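You operate a simulated robot arm through the tools that you are given. There is no shell and no other tool. Be economical: measure what you need, move in short steps, check, and stop when the job is done.

You are at the controls of a simulated robot arm. One attempt, no reset.

JOB
Put the yellow baking mould in the blue bowl.

It is judged by the outcome, as a careful person would: the job done as asked, and still so three seconds after it is handed in. It fails if anything else is knocked over, pushed out of place, dropped, spilled or broken.

ROBOT AND FRAMES
A 7-joint arm with a two-finger parallel gripper, fixed in place. Base frame: the origin is at the foot of the arm, x ahead of it, y to its left, z up; the work surface is at about z = 0.9. Units: m, rad, N and s.
Its first joint turns from -2.897 to 2.897 rad. Payload 4.4 kg.
The TCP is the grasp point between the finger pads, 0.023 m short of the fingertips. In the tool frame z runs along the fingers and y along their closing line. Largest opening 0.094 m; finger width 0.038, thickness 0.01; the body of the gripper, 0.054 by 0.096 m, starts 0.039 m behind the TCP.
Orientation is that of the tool frame in the base frame, as [roll, pitch, yaw] about the fixed x, y, z axes, in that order (R = Rz(yaw) Ry(pitch) Rx(roll)). With the fingers straight down and closing along the base's y, the tool's x points along the base's -x, its y along +y and its z along -z.

CONTROLS
- The arm moves only by the tool step_arm. Its argument "commands" is a list of rows, each an object (a shift or turn left out is 0, a gripper value left out holds the last) with "travel": the shift along the base's x, y, z in units of 200 mm (1.0 is 200 mm), a list of three; "yaw": the turn about the base's z in units of 120 degrees (1.0 is 120 degrees); "hand": the finger opening in m, from 0 to 0.094. In form: [{"travel": [x, y, z], "yaw": yaw, "hand": hand}, ...]. A call has 1 to 12 rows; each row is the pose to reach, as a shift and turn from the pose commanded when the call began. A call with a number of a shift or a turn outside -1 to 1 is refused whole. A row lasts 0.2 s, in which the tool goes at most 0.05 m and 0.15 rad; a call with a longer step from one row to the next is refused whole, and so is a gripper value outside its range. A pose out of reach is approached as far as the arm can. The call stops where the force on the tool passes 40 N (or 10 N more than at its start, if that is more) or the arm is blocked; 0.2 s more then pass. Each finger travels about 0.072 m/s and halts on what it meets, pressing with about 24 N; the grip force reading is that of the motor and also rises with nothing between the fingers. The clock runs only during rows and for 0.2 s after the last one: add rows that repeat a pose to give the fingers time. The reply holds the time, the measured pose of the TCP, the force on the tool along the base axes, the opening and the grip force, in the units named above and with some noise.
- Cameras (640 x 400 px; columns grow to the right, rows downward): "scene" is fixed at [0.0424, 0.5077, 1.4732]; the picture's right is [-0.26, -0.97, 0.00], its down [-0.52, 0.14, -0.84] and it looks along [0.81, -0.22, -0.54] (base axes); focal length 354 px, centre (320, 200). "wrist" rides on the gripper at [0.086, 0.016, -0.074] in the tool frame; the picture's right is [-0.18, 0.98, 0.00], its down [-0.58, -0.11, -0.81] and it looks along [-0.79, -0.15, 0.59] (tool axes); focal length 243 px, centre (320, 200). There is no depth. A picture from a camera that has moved, and an enlarged one, comes with that camera's place and axes in the base frame and with its lens. The place of the scene camera against the robot may be out by one fixed shift of up to 0.018 m in any direction.
- get_image(camera): a new picture of that camera. The clock stands still meanwhile.
- inspect(camera, box): a new picture of the part [left, top, right, bottom] of that camera's present view, enlarged. The clock stands still meanwhile.
- close_job(): hands the job in; it is judged then, once.

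Go step by step. Nothing tells you positions but the pictures and the camera data: compare them with the known pose of the tool, close in by small moves and look again before you grip or let go. The budget is 90 turns and 36 pictures, counting those below and the enlarged ones. Unless the task says otherwise, let go and move clear before handing in, and close with one line.

The tools are called after "Request:" as name(argument=value, ...) on one line, values as JSON. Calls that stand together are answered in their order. step_arm: Moves the arm, as the interface text tells. Its arguments: {"type":"object","properties":{"commands":{"type":"array","items":{"type":"object","properties":{"travel":{"type":"array","items":{"type":"number"}},"yaw":{"type":"number"},"hand":{"type":"number"}}}}},"required":["commands"]} The other tools are called the same way: get_image (camera) takes a picture; inspect (camera, box) takes an enlarged picture of a part of a camera's view; close_job () hands the job in.

At the start:

```text
time_s: 0.0
tool_pos: [0.5075, 0.3553, 1.206]
ee_rot: [3.141, -0.001, -3.141]
wrist_force: [0.0, -0.3, 0.4]
finger_gap: 0.094
gripper_force: 0.2
```

scene: 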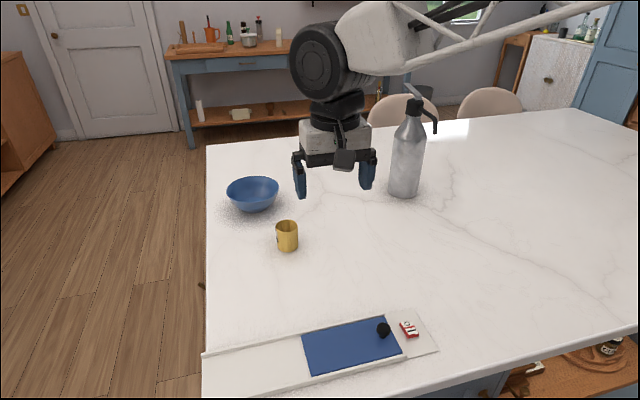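
wrist: 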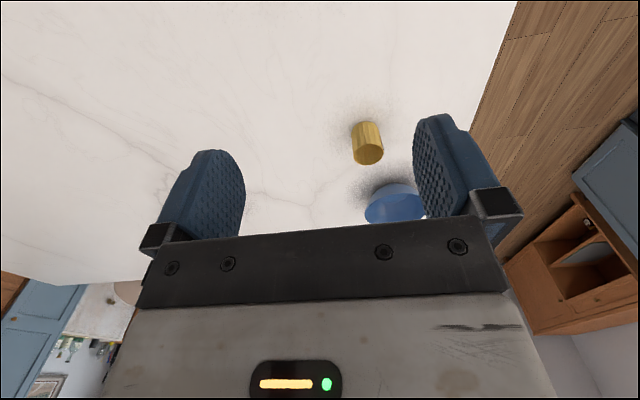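

I see the yellow mould near (0.73, 0.41) and the blue bowl near (0.92, 0.47), which is close to the limit of reach. I'll enlarge both before moving.

Request:
inspect(camera="scene", box=[210, 160, 330, 260])

Request:
inspect(camera="wrist", box=[320, 100, 440, 230])

```text
4.00 times, centred on (270, 210) of scene
camera zoom: at [0.0424, 0.5077, 1.4732], right [-0.26, -0.97, 0.0], down [-0.52, 0.14, -0.84], along [0.81, -0.22, -0.54], focal length 1415 px, centre (520, 160)
```

zoom: 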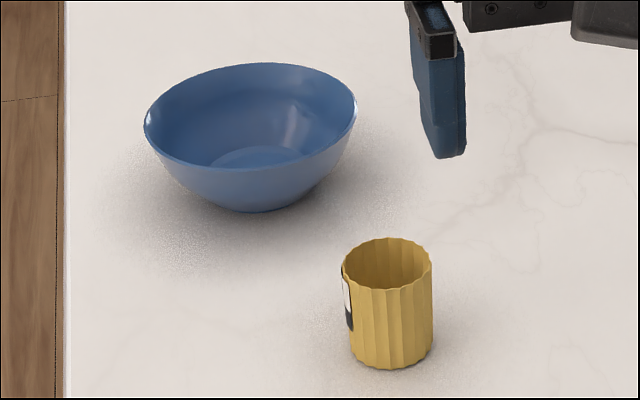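

```text
3.08 times, centred on (380, 165) of wrist
camera zoom: at [0.422, 0.3707, 1.2805], right [0.18, 0.98, 0.0], down [0.58, -0.11, 0.81], along [0.79, -0.15, -0.59], focal length 746 px, centre (135, 308)
```

zoom: 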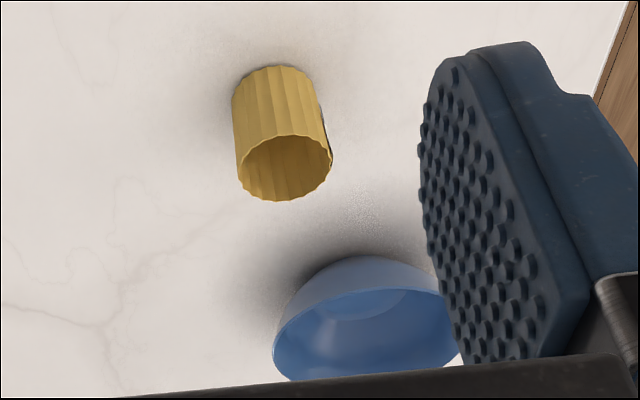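

The mould is an open fluted cup, centre about (0.733, 0.400), 55 mm across, rim at z≈0.96. The bowl's centre is about 1.03 m out, past my reach. So I'll grip the mould by its near wall, with the fingers closing along the radial line, so that it hangs outward. First I'll turn the tool and move over.

Request:
step_arm(commands=[{"travel": [0.1, 0.02, -0.04], "yaw": -0.066, "hand": 0.094}, {"travel": [0.2, 0.04, -0.08], "yaw": -0.133}, {"travel": [0.3, 0.06, -0.12], "yaw": -0.2}, {"travel": [0.4, 0.08, -0.16], "yaw": -0.267}, {"travel": [0.5, 0.1, -0.2], "yaw": -0.333}, {"travel": [0.6, 0.12, -0.24], "yaw": -0.4}, {"travel": [0.7, 0.14, -0.28], "yaw": -0.467}, {"travel": [0.8, 0.15, -0.32], "yaw": -0.533}, {"travel": [0.9, 0.16, -0.36], "yaw": -0.533, "hand": 0.035}, {"travel": [0.9, 0.16, -0.36], "yaw": -0.533}, {"travel": [0.9, 0.16, -0.36], "yaw": -0.533}])

Request:
get_image(camera="wrist")

```text
time_s: 2.4
tool_pos: [0.6887, 0.3847, 1.1343]
ee_rot: [-3.141, 0.0, 2.023]
wrist_force: [-0.6, -0.3, 0.0]
finger_gap: 0.035
gripper_force: 0.0
```

```text
31 pictures are left
camera wrist: at [0.6662, 0.4703, 1.209], right [0.96, 0.26, 0.0], down [0.16, -0.57, 0.81], along [0.21, -0.78, -0.59], focal length 243 px, centre (320, 200)
```

wrist: 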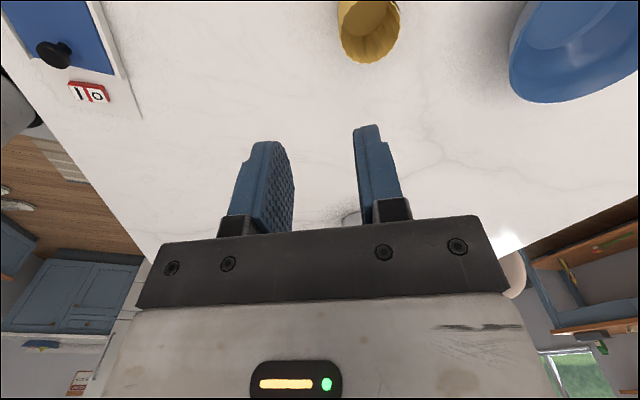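

The rim appears where I predicted, so the mould centre estimate holds. I'll move above the near wall and come down partway.

Request:
step_arm(commands=[{"travel": [0.12, 0.027, 0]}, {"travel": [0.12, 0.027, -0.2]}, {"travel": [0.12, 0.027, -0.4]}, {"travel": [0.12, 0.027, -0.55]}, {"travel": [0.12, 0.027, -0.65]}, {"travel": [0.12, 0.027, -0.65]}])

Request:
get_image(camera="wrist")

Request:
inspect(camera="scene", box=[210, 160, 330, 260])

```text
time_s: 3.8
tool_pos: [0.7116, 0.3906, 1.0046]
ee_rot: [3.139, -0.002, 2.024]
wrist_force: [-0.4, -0.7, -0.4]
finger_gap: 0.0349
gripper_force: 0.0
```

```text
30 pictures are left
camera wrist: at [0.6895, 0.4756, 1.0783], right [0.96, 0.27, 0.0], down [0.16, -0.57, 0.81], along [0.21, -0.78, -0.59], focal length 243 px, centre (320, 200)
```

wrist: 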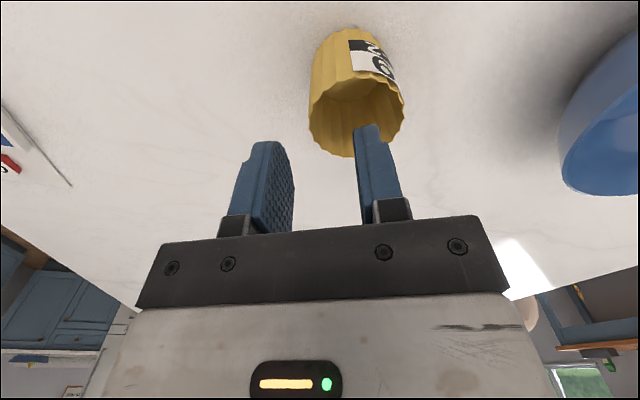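

```text
4.00 times, centred on (270, 210) of scene
camera zoom: at [0.0424, 0.5077, 1.4732], right [-0.26, -0.97, 0.0], down [-0.52, 0.14, -0.84], along [0.81, -0.22, -0.54], focal length 1415 px, centre (520, 160)
```

zoom: 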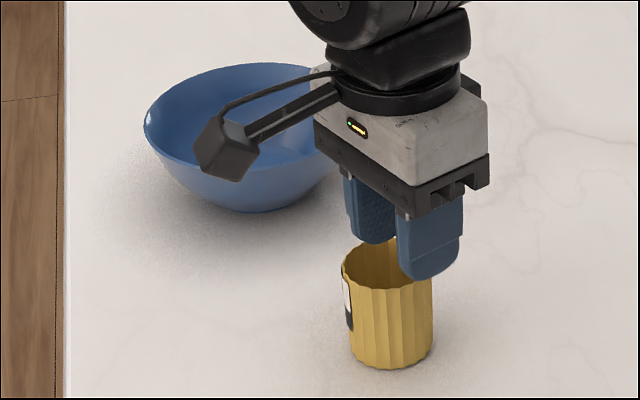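

The fingers straddle the near wall with the inner one over the opening; the offset works out at about 22 mm radial, as wanted. I'll descend so the tips go about 20 mm below the rim.

Request:
step_arm(commands=[{"travel": [0, 0, -0.05]}, {"travel": [0, 0, -0.1]}, {"travel": [0, 0, -0.15]}, {"travel": [0, 0, -0.2]}, {"travel": [0, 0, -0.2]}])

Request:
get_image(camera="wrist")

Request:
inspect(camera="scene", box=[240, 190, 340, 260])

```text
time_s: 4.4
tool_pos: [0.7133, 0.3922, 0.9939]
ee_rot: [3.132, 0.0, 2.025]
wrist_force: [-4.3, -2.8, 13.1]
finger_gap: 0.0329
gripper_force: 0.0
stopped in row 3: the force on the tool passed its limit (the readings are from after the stop); the commanded pose is now the measured one
```

```text
28 pictures are left
camera wrist: at [0.6904, 0.4765, 1.0673], right [0.96, 0.27, 0.01], down [0.15, -0.57, 0.8], along [0.22, -0.77, -0.59], focal length 243 px, centre (320, 200)
```

wrist: 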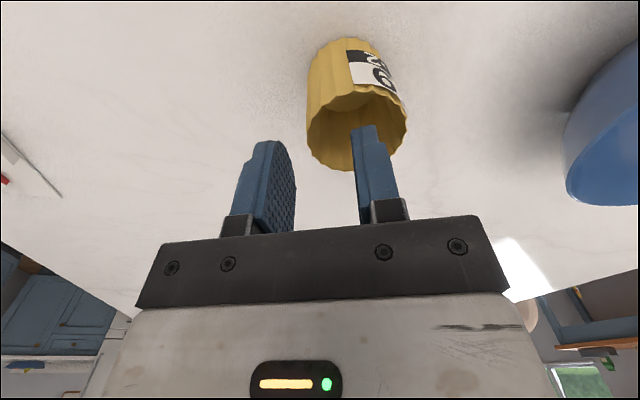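

```text
5.71 times, centred on (290, 225) of scene
camera zoom: at [0.0424, 0.5077, 1.4732], right [-0.26, -0.97, 0.0], down [-0.52, 0.14, -0.84], along [0.81, -0.22, -0.54], focal length 2022 px, centre (491, 57)
```

zoom: 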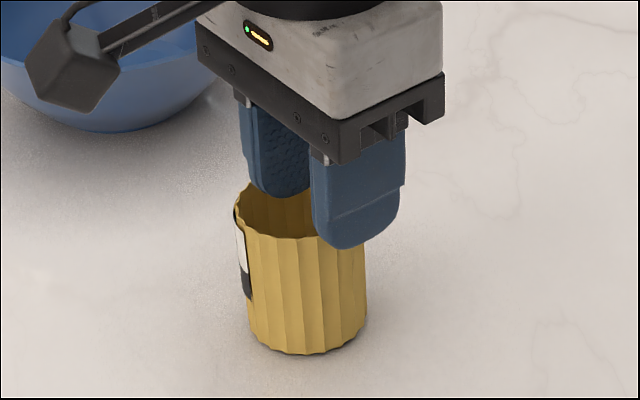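

Contact came earlier than expected: the tips are at about z≈0.971 and the mould hasn't visibly moved. I'll zoom in to see which finger is touching.

Request:
inspect(camera="wrist", box=[220, 20, 440, 240])

Request:
inspect(camera="scene", box=[265, 205, 325, 257])

```text
1.82 times, centred on (330, 130) of wrist
camera zoom: at [0.6904, 0.4765, 1.0673], right [0.96, 0.27, 0.01], down [0.15, -0.57, 0.8], along [0.22, -0.77, -0.59], focal length 441 px, centre (302, 327)
```

zoom: 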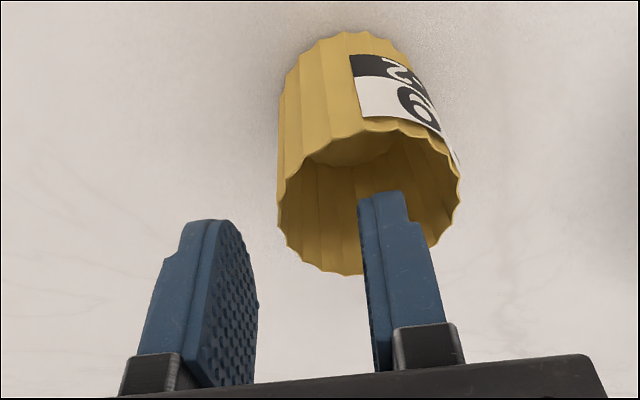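

```text
7.69 times, centred on (295, 231) of scene
camera zoom: at [0.0424, 0.5077, 1.4732], right [-0.26, -0.97, 0.0], down [-0.52, 0.14, -0.84], along [0.81, -0.22, -0.54], focal length 2721 px, centre (512, -38)
```

zoom: 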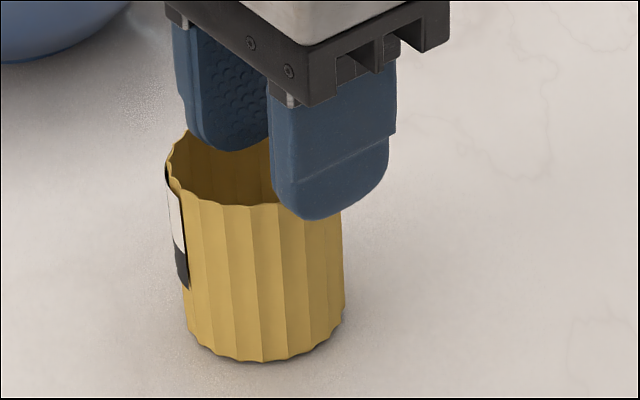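

The touching point is ambiguous, and the mould may not accept a finger inside. Before choosing a grip I'll lift clear and test how far the arm really reaches over the bowl with the gripper empty.

Request:
step_arm(commands=[{"travel": [0, 0, 0.15]}, {"travel": [0, 0, 0.3]}, {"travel": [0.2, 0.05, 0.3]}, {"travel": [0.4, 0.11, 0.3]}, {"travel": [0.6, 0.16, 0.3]}, {"travel": [0.8, 0.21, 0.3]}, {"travel": [1.0, 0.27, 0.3]}, {"travel": [1.0, 0.27, 0.3]}, {"travel": [1.0, 0.27, 0.3]}])

Request:
get_image(camera="wrist")

Request:
inspect(camera="scene", box=[210, 160, 330, 260])

```text
time_s: 6.4
tool_pos: [0.915, 0.4457, 1.0531]
ee_rot: [3.134, 0.0, 2.025]
wrist_force: [0.0, 1.0, 0.5]
finger_gap: 0.0349
gripper_force: 0.1
```

```text
24 pictures are left
camera wrist: at [0.892, 0.5307, 1.1269], right [0.96, 0.27, 0.01], down [0.15, -0.57, 0.81], along [0.22, -0.77, -0.59], focal length 243 px, centre (320, 200)
```

wrist: 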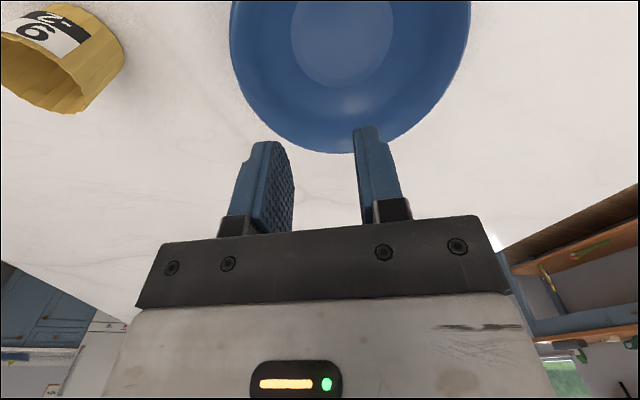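

```text
4.00 times, centred on (270, 210) of scene
camera zoom: at [0.0424, 0.5077, 1.4732], right [-0.26, -0.97, 0.0], down [-0.52, 0.14, -0.84], along [0.81, -0.22, -0.54], focal length 1415 px, centre (520, 160)
```

zoom: 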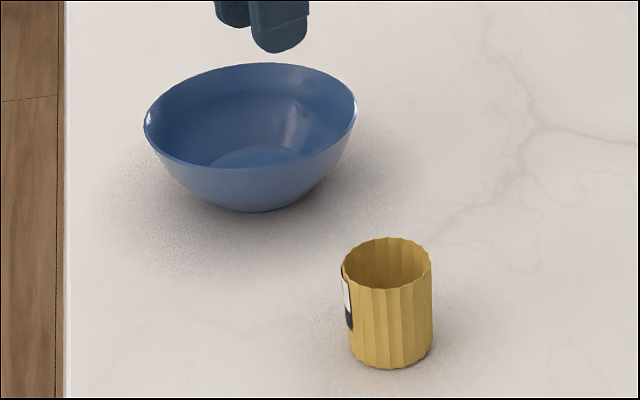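

Good: the arm reaches over the bowl (1.018 m out without trouble), and the bowl centre is about (0.933, 0.459). A plain outside grip will do, so I'll go back above the mould with the hand fully open.

Request:
step_arm(commands=[{"travel": [-0.2, -0.055, 0.05]}, {"travel": [-0.4, -0.11, 0.05]}, {"travel": [-0.6, -0.165, 0.05], "hand": 0.094}, {"travel": [-0.8, -0.22, 0.05]}, {"travel": [-0.907, -0.25, 0.05]}, {"travel": [-0.907, -0.25, 0]}, {"travel": [-0.907, -0.25, 0]}])

Request:
get_image(camera="wrist")

Request:
inspect(camera="scene", box=[240, 170, 340, 260])

```text
time_s: 8.0
tool_pos: [0.7316, 0.3964, 1.0517]
ee_rot: [3.132, -0.001, 2.027]
wrist_force: [0.0, -0.5, 0.3]
finger_gap: 0.0941
gripper_force: 0.1
```

```text
22 pictures are left
camera wrist: at [0.7081, 0.4806, 1.1258], right [0.96, 0.27, 0.01], down [0.15, -0.57, 0.81], along [0.22, -0.77, -0.59], focal length 243 px, centre (320, 200)
```

wrist: 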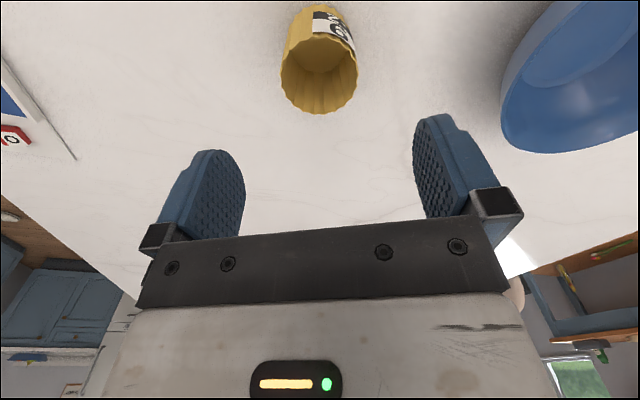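

```text
4.44 times, centred on (290, 215) of scene
camera zoom: at [0.0424, 0.5077, 1.4732], right [-0.26, -0.97, 0.0], down [-0.52, 0.14, -0.84], along [0.81, -0.22, -0.54], focal length 1572 px, centre (453, 133)
```

zoom: 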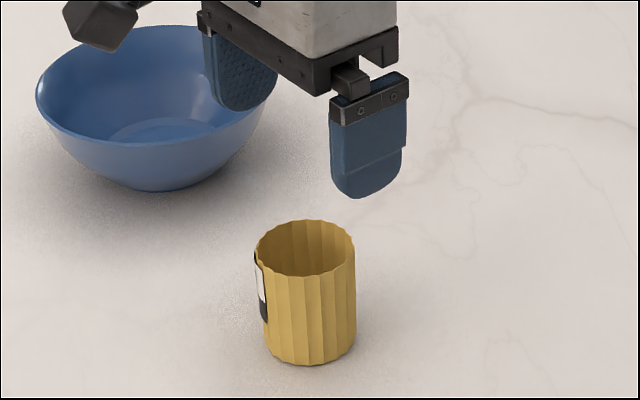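

The mould is centred between the open fingers. I'll nudge about 4 mm toward the camera side and descend around it.

Request:
step_arm(commands=[{"travel": [-0.009, 0.02, -0.1]}, {"travel": [-0.009, 0.02, -0.2]}, {"travel": [-0.009, 0.02, -0.3]}, {"travel": [-0.009, 0.02, -0.37]}, {"travel": [-0.009, 0.02, -0.44]}, {"travel": [-0.009, 0.02, -0.5]}, {"travel": [-0.009, 0.02, -0.54]}, {"travel": [-0.009, 0.02, -0.54]}])

Request:
get_image(camera="wrist")

Request:
inspect(camera="scene", box=[240, 170, 340, 260])

```text
time_s: 9.8
tool_pos: [0.7316, 0.3999, 0.9444]
ee_rot: [3.133, 0.0, 2.024]
wrist_force: [-0.3, -1.0, 0.8]
finger_gap: 0.0938
gripper_force: 0.0
```

```text
20 pictures are left
camera wrist: at [0.7076, 0.4848, 1.0178], right [0.96, 0.27, 0.01], down [0.15, -0.57, 0.81], along [0.22, -0.77, -0.59], focal length 243 px, centre (320, 200)
```

wrist: 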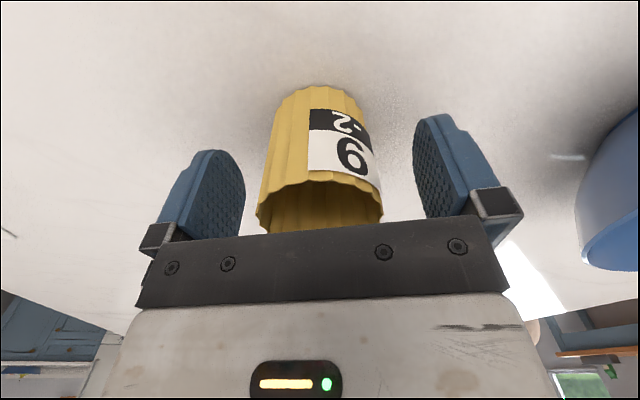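

```text
4.44 times, centred on (290, 215) of scene
camera zoom: at [0.0424, 0.5077, 1.4732], right [-0.26, -0.97, 0.0], down [-0.52, 0.14, -0.84], along [0.81, -0.22, -0.54], focal length 1572 px, centre (453, 133)
```

zoom: 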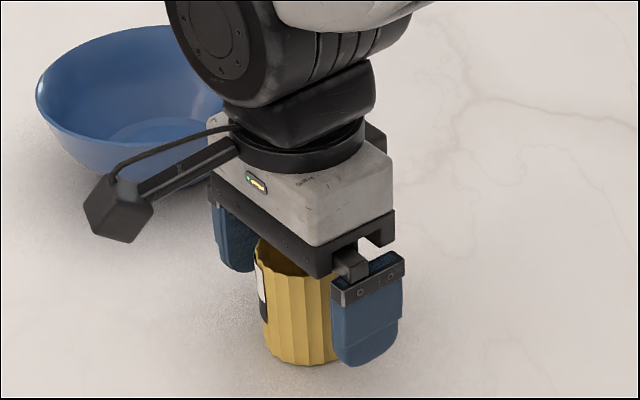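

The mould sits centrally between the fingers, so I'll close on it.

Request:
step_arm(commands=[{"hand": 0.06}, {"hand": 0.045}, {"hand": 0.045}, {"hand": 0.045}, {"hand": 0.045}])

```text
time_s: 11.0
tool_pos: [0.7306, 0.3999, 0.9446]
ee_rot: [3.133, 0.0, 2.026]
wrist_force: [-1.4, 0.5, 2.6]
finger_gap: 0.0513
gripper_force: 24.3
```

The fingers have stopped at 51 mm with 24 N, so the mould is held. I'll lift straight up and check.

Request:
step_arm(commands=[{"travel": [0, 0, 0.05], "hand": 0.045}, {"travel": [0, 0, 0.15]}, {"travel": [0, 0, 0.3]}, {"travel": [0, 0, 0.45]}, {"travel": [0, 0, 0.6]}, {"travel": [0, 0, 0.6]}])

Request:
get_image(camera="wrist")

```text
time_s: 12.4
tool_pos: [0.7285, 0.4008, 1.063]
ee_rot: [3.135, -0.002, 2.026]
wrist_force: [0.3, 0.9, -1.5]
finger_gap: 0.0512
gripper_force: 23.9
```

```text
18 pictures are left
camera wrist: at [0.7059, 0.4846, 1.1377], right [0.96, 0.27, 0.01], down [0.15, -0.57, 0.81], along [0.22, -0.77, -0.59], focal length 243 px, centre (320, 200)
```

wrist: 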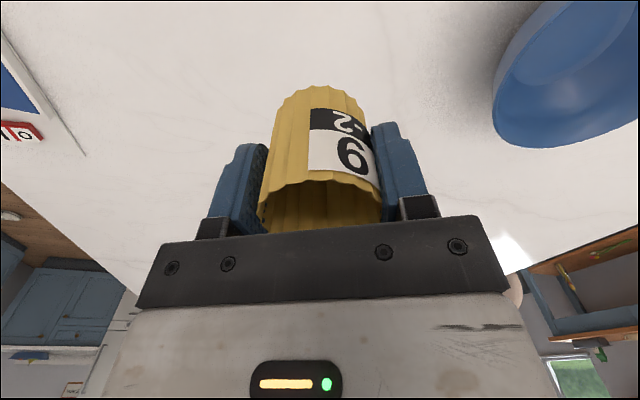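

The mould is held upright, with its bottom about 5 cm above bowl-rim height. I'll carry it over the bowl's centre.

Request:
step_arm(commands=[{"travel": [0.15, 0.043, 0.03], "hand": 0.045}, {"travel": [0.35, 0.1, 0.03]}, {"travel": [0.55, 0.157, 0.03]}, {"travel": [0.75, 0.214, 0.03]}, {"travel": [0.9, 0.257, 0.03]}, {"travel": [1.0, 0.285, 0.03]}, {"travel": [1.0, 0.285, 0.03]}, {"travel": [1.0, 0.285, 0.03]}])

Request:
get_image(camera="wrist")

Request:
inspect(camera="scene", box=[210, 140, 330, 240])

```text
time_s: 14.2
tool_pos: [0.9305, 0.4557, 1.0685]
ee_rot: [3.132, -0.002, 2.024]
wrist_force: [0.7, 0.6, -0.6]
finger_gap: 0.0509
gripper_force: 24.0
```

```text
17 pictures are left
camera wrist: at [0.9074, 0.5408, 1.1434], right [0.96, 0.27, 0.01], down [0.15, -0.57, 0.81], along [0.22, -0.77, -0.59], focal length 243 px, centre (320, 200)
```

wrist: 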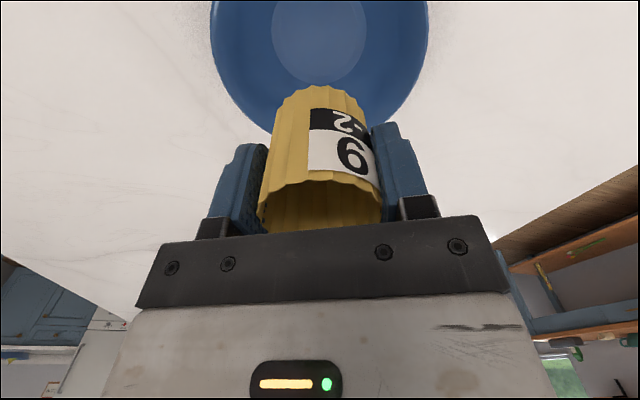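

```text
4.00 times, centred on (270, 190) of scene
camera zoom: at [0.0424, 0.5077, 1.4732], right [-0.26, -0.97, 0.0], down [-0.52, 0.14, -0.84], along [0.81, -0.22, -0.54], focal length 1415 px, centre (520, 240)
```

zoom: 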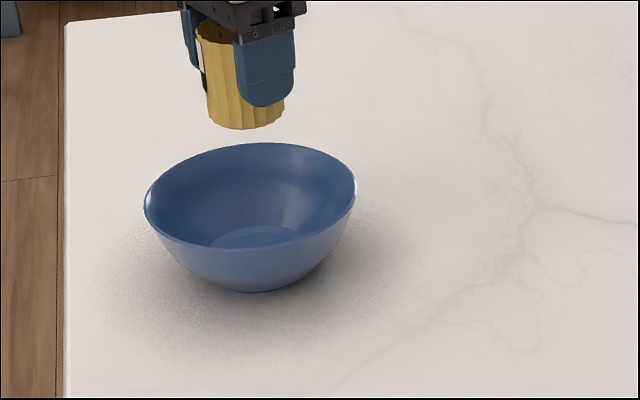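

The mould is over the bowl's flat floor (centre about 0.932, 0.461). I'll nudge 3 mm in y and lower it in gently.

Request:
step_arm(commands=[{"travel": [0, 0.015, -0.1], "hand": 0.045}, {"travel": [0, 0.015, -0.2]}, {"travel": [0, 0.015, -0.3]}, {"travel": [0, 0.015, -0.38]}, {"travel": [0, 0.015, -0.44]}, {"travel": [0, 0.015, -0.48]}, {"travel": [0, 0.015, -0.48]}])

Request:
get_image(camera="wrist")

Request:
inspect(camera="scene", box=[210, 140, 330, 240])

```text
time_s: 15.8
tool_pos: [0.9301, 0.4602, 0.9744]
ee_rot: [3.135, 0.0, 2.024]
wrist_force: [-0.8, -0.4, 0.0]
finger_gap: 0.051
gripper_force: 24.2
```

```text
15 pictures are left
camera wrist: at [0.9075, 0.5437, 1.0483], right [0.96, 0.27, 0.01], down [0.15, -0.57, 0.81], along [0.22, -0.77, -0.59], focal length 243 px, centre (320, 200)
```

wrist: 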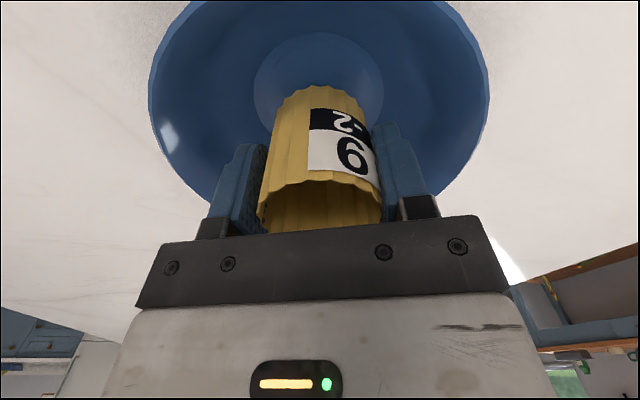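

```text
4.00 times, centred on (270, 190) of scene
camera zoom: at [0.0424, 0.5077, 1.4732], right [-0.26, -0.97, 0.0], down [-0.52, 0.14, -0.84], along [0.81, -0.22, -0.54], focal length 1415 px, centre (520, 240)
```

zoom: 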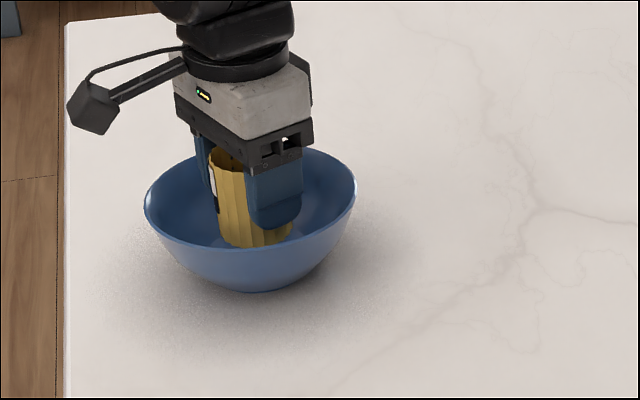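

The mould is well centred in the bowl and about 1–2 cm above the floor. I'll lower it in small steps.

Request:
step_arm(commands=[{"travel": [0, 0, -0.015], "hand": 0.045}, {"travel": [0, 0, -0.03]}, {"travel": [0, 0, -0.045]}, {"travel": [0, 0, -0.055]}, {"travel": [0, 0, -0.055]}])

```text
time_s: 17.0
tool_pos: [0.9311, 0.4589, 0.9632]
ee_rot: [3.134, 0.002, 2.026]
wrist_force: [0.3, 0.4, -0.4]
finger_gap: 0.0512
gripper_force: 23.7
```

No contact yet, so I'll continue a few millimetres at a time.

Request:
step_arm(commands=[{"travel": [0, 0, -0.01], "hand": 0.045}, {"travel": [0, 0, -0.02]}, {"travel": [0, 0, -0.03]}, {"travel": [0, 0, -0.03]}])

Request:
inspect(camera="wrist", box=[140, 0, 500, 225])

```text
time_s: 18.0
tool_pos: [0.9301, 0.4597, 0.9577]
ee_rot: [3.132, 0.0, 2.025]
wrist_force: [-0.1, -0.4, -1.2]
finger_gap: 0.051
gripper_force: 23.7
```

```text
1.78 times, centred on (320, 112) of wrist
camera zoom: at [0.9067, 0.5436, 1.0316], right [0.96, 0.27, 0.01], down [0.15, -0.57, 0.81], along [0.22, -0.77, -0.59], focal length 431 px, centre (320, 356)
```

zoom: 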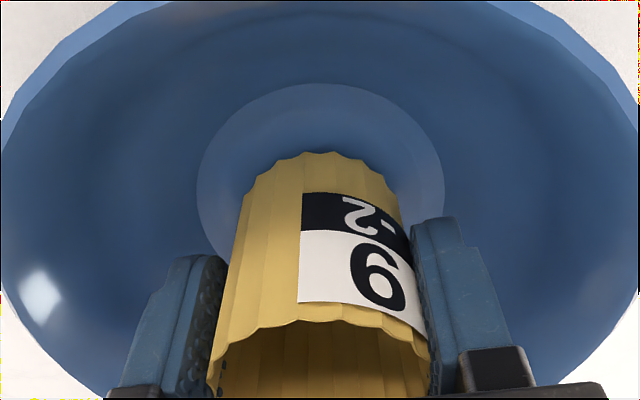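

Still no load, and the floor is only a few millimetres below. I'll go a touch lower.

Request:
step_arm(commands=[{"travel": [0, 0, -0.01], "hand": 0.045}, {"travel": [0, 0, -0.02]}, {"travel": [0, 0, -0.02]}])

```text
time_s: 18.8
tool_pos: [0.9307, 0.4599, 0.9526]
ee_rot: [3.134, 0.001, 2.025]
wrist_force: [-0.1, 0.4, -0.7]
finger_gap: 0.051
gripper_force: 24.2
```

Request:
step_arm(commands=[{"travel": [0, 0, -0.008], "hand": 0.045}, {"travel": [0, 0, -0.016]}, {"travel": [0, 0, -0.016]}])

```text
time_s: 19.6
tool_pos: [0.9303, 0.4598, 0.9526]
ee_rot: [3.13, 0.0, 2.025]
wrist_force: [-1.2, 1.7, 16.1]
finger_gap: 0.0511
gripper_force: 23.9
```

The tool now reads 16 N upward, so the mould is on the bowl's floor. I'll ease up 2 mm to take the load off, open slightly to release, then rise clear.

Request:
step_arm(commands=[{"travel": [0, 0, 0.012], "hand": 0.045}, {"travel": [0, 0, 0.012], "hand": 0.056}, {"travel": [0, 0, 0.012], "hand": 0.066}, {"travel": [0, 0, 0.012], "hand": 0.066}])

Request:
get_image(camera="wrist")

```text
time_s: 20.6
tool_pos: [0.9302, 0.4594, 0.9539]
ee_rot: [3.133, 0.0, 2.026]
wrist_force: [-0.1, 0.1, 0.4]
finger_gap: 0.0659
gripper_force: 0.1
```

```text
12 pictures are left
camera wrist: at [0.907, 0.5441, 1.0266], right [0.96, 0.27, 0.01], down [0.15, -0.57, 0.81], along [0.22, -0.77, -0.59], focal length 243 px, centre (320, 200)
```

wrist: 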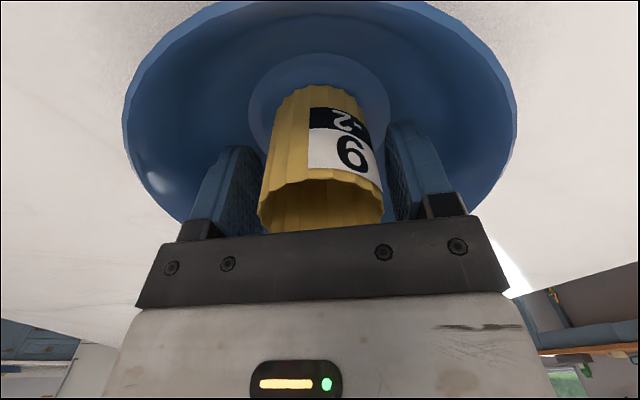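

The mould is free on both sides and standing in the bowl. I'll rise straight up, then back off.

Request:
step_arm(commands=[{"travel": [0, 0, 0.08], "hand": 0.066}, {"travel": [0, 0, 0.2]}, {"travel": [0, 0, 0.4]}, {"travel": [0, 0, 0.6]}, {"travel": [0, 0, 0.8]}, {"travel": [-0.2, -0.1, 0.8]}, {"travel": [-0.4, -0.2, 0.8]}, {"travel": [-0.6, -0.3, 0.8]}, {"travel": [-0.6, -0.3, 0.8]}])

Request:
get_image(camera="scene")

```text
time_s: 22.6
tool_pos: [0.8087, 0.402, 1.1099]
ee_rot: [3.134, 0.001, 2.026]
wrist_force: [-1.0, -0.3, -0.6]
finger_gap: 0.066
gripper_force: 0.0
```

```text
11 pictures are left
```

scene: 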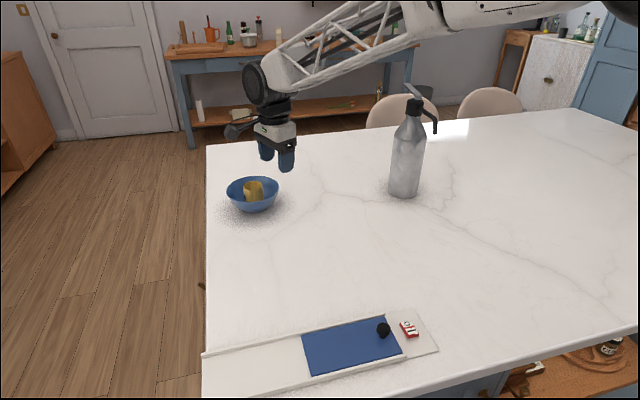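

The mould is standing in the blue bowl, the bowl hasn't moved, and the gripper is clear. I'm handing it in.

Request:
close_job()

```text
The job is handed in.
```

The yellow baking mould is upright in the blue bowl and nothing else was disturbed; my first grip attempt touched the mould's rim but didn't visibly shift it.
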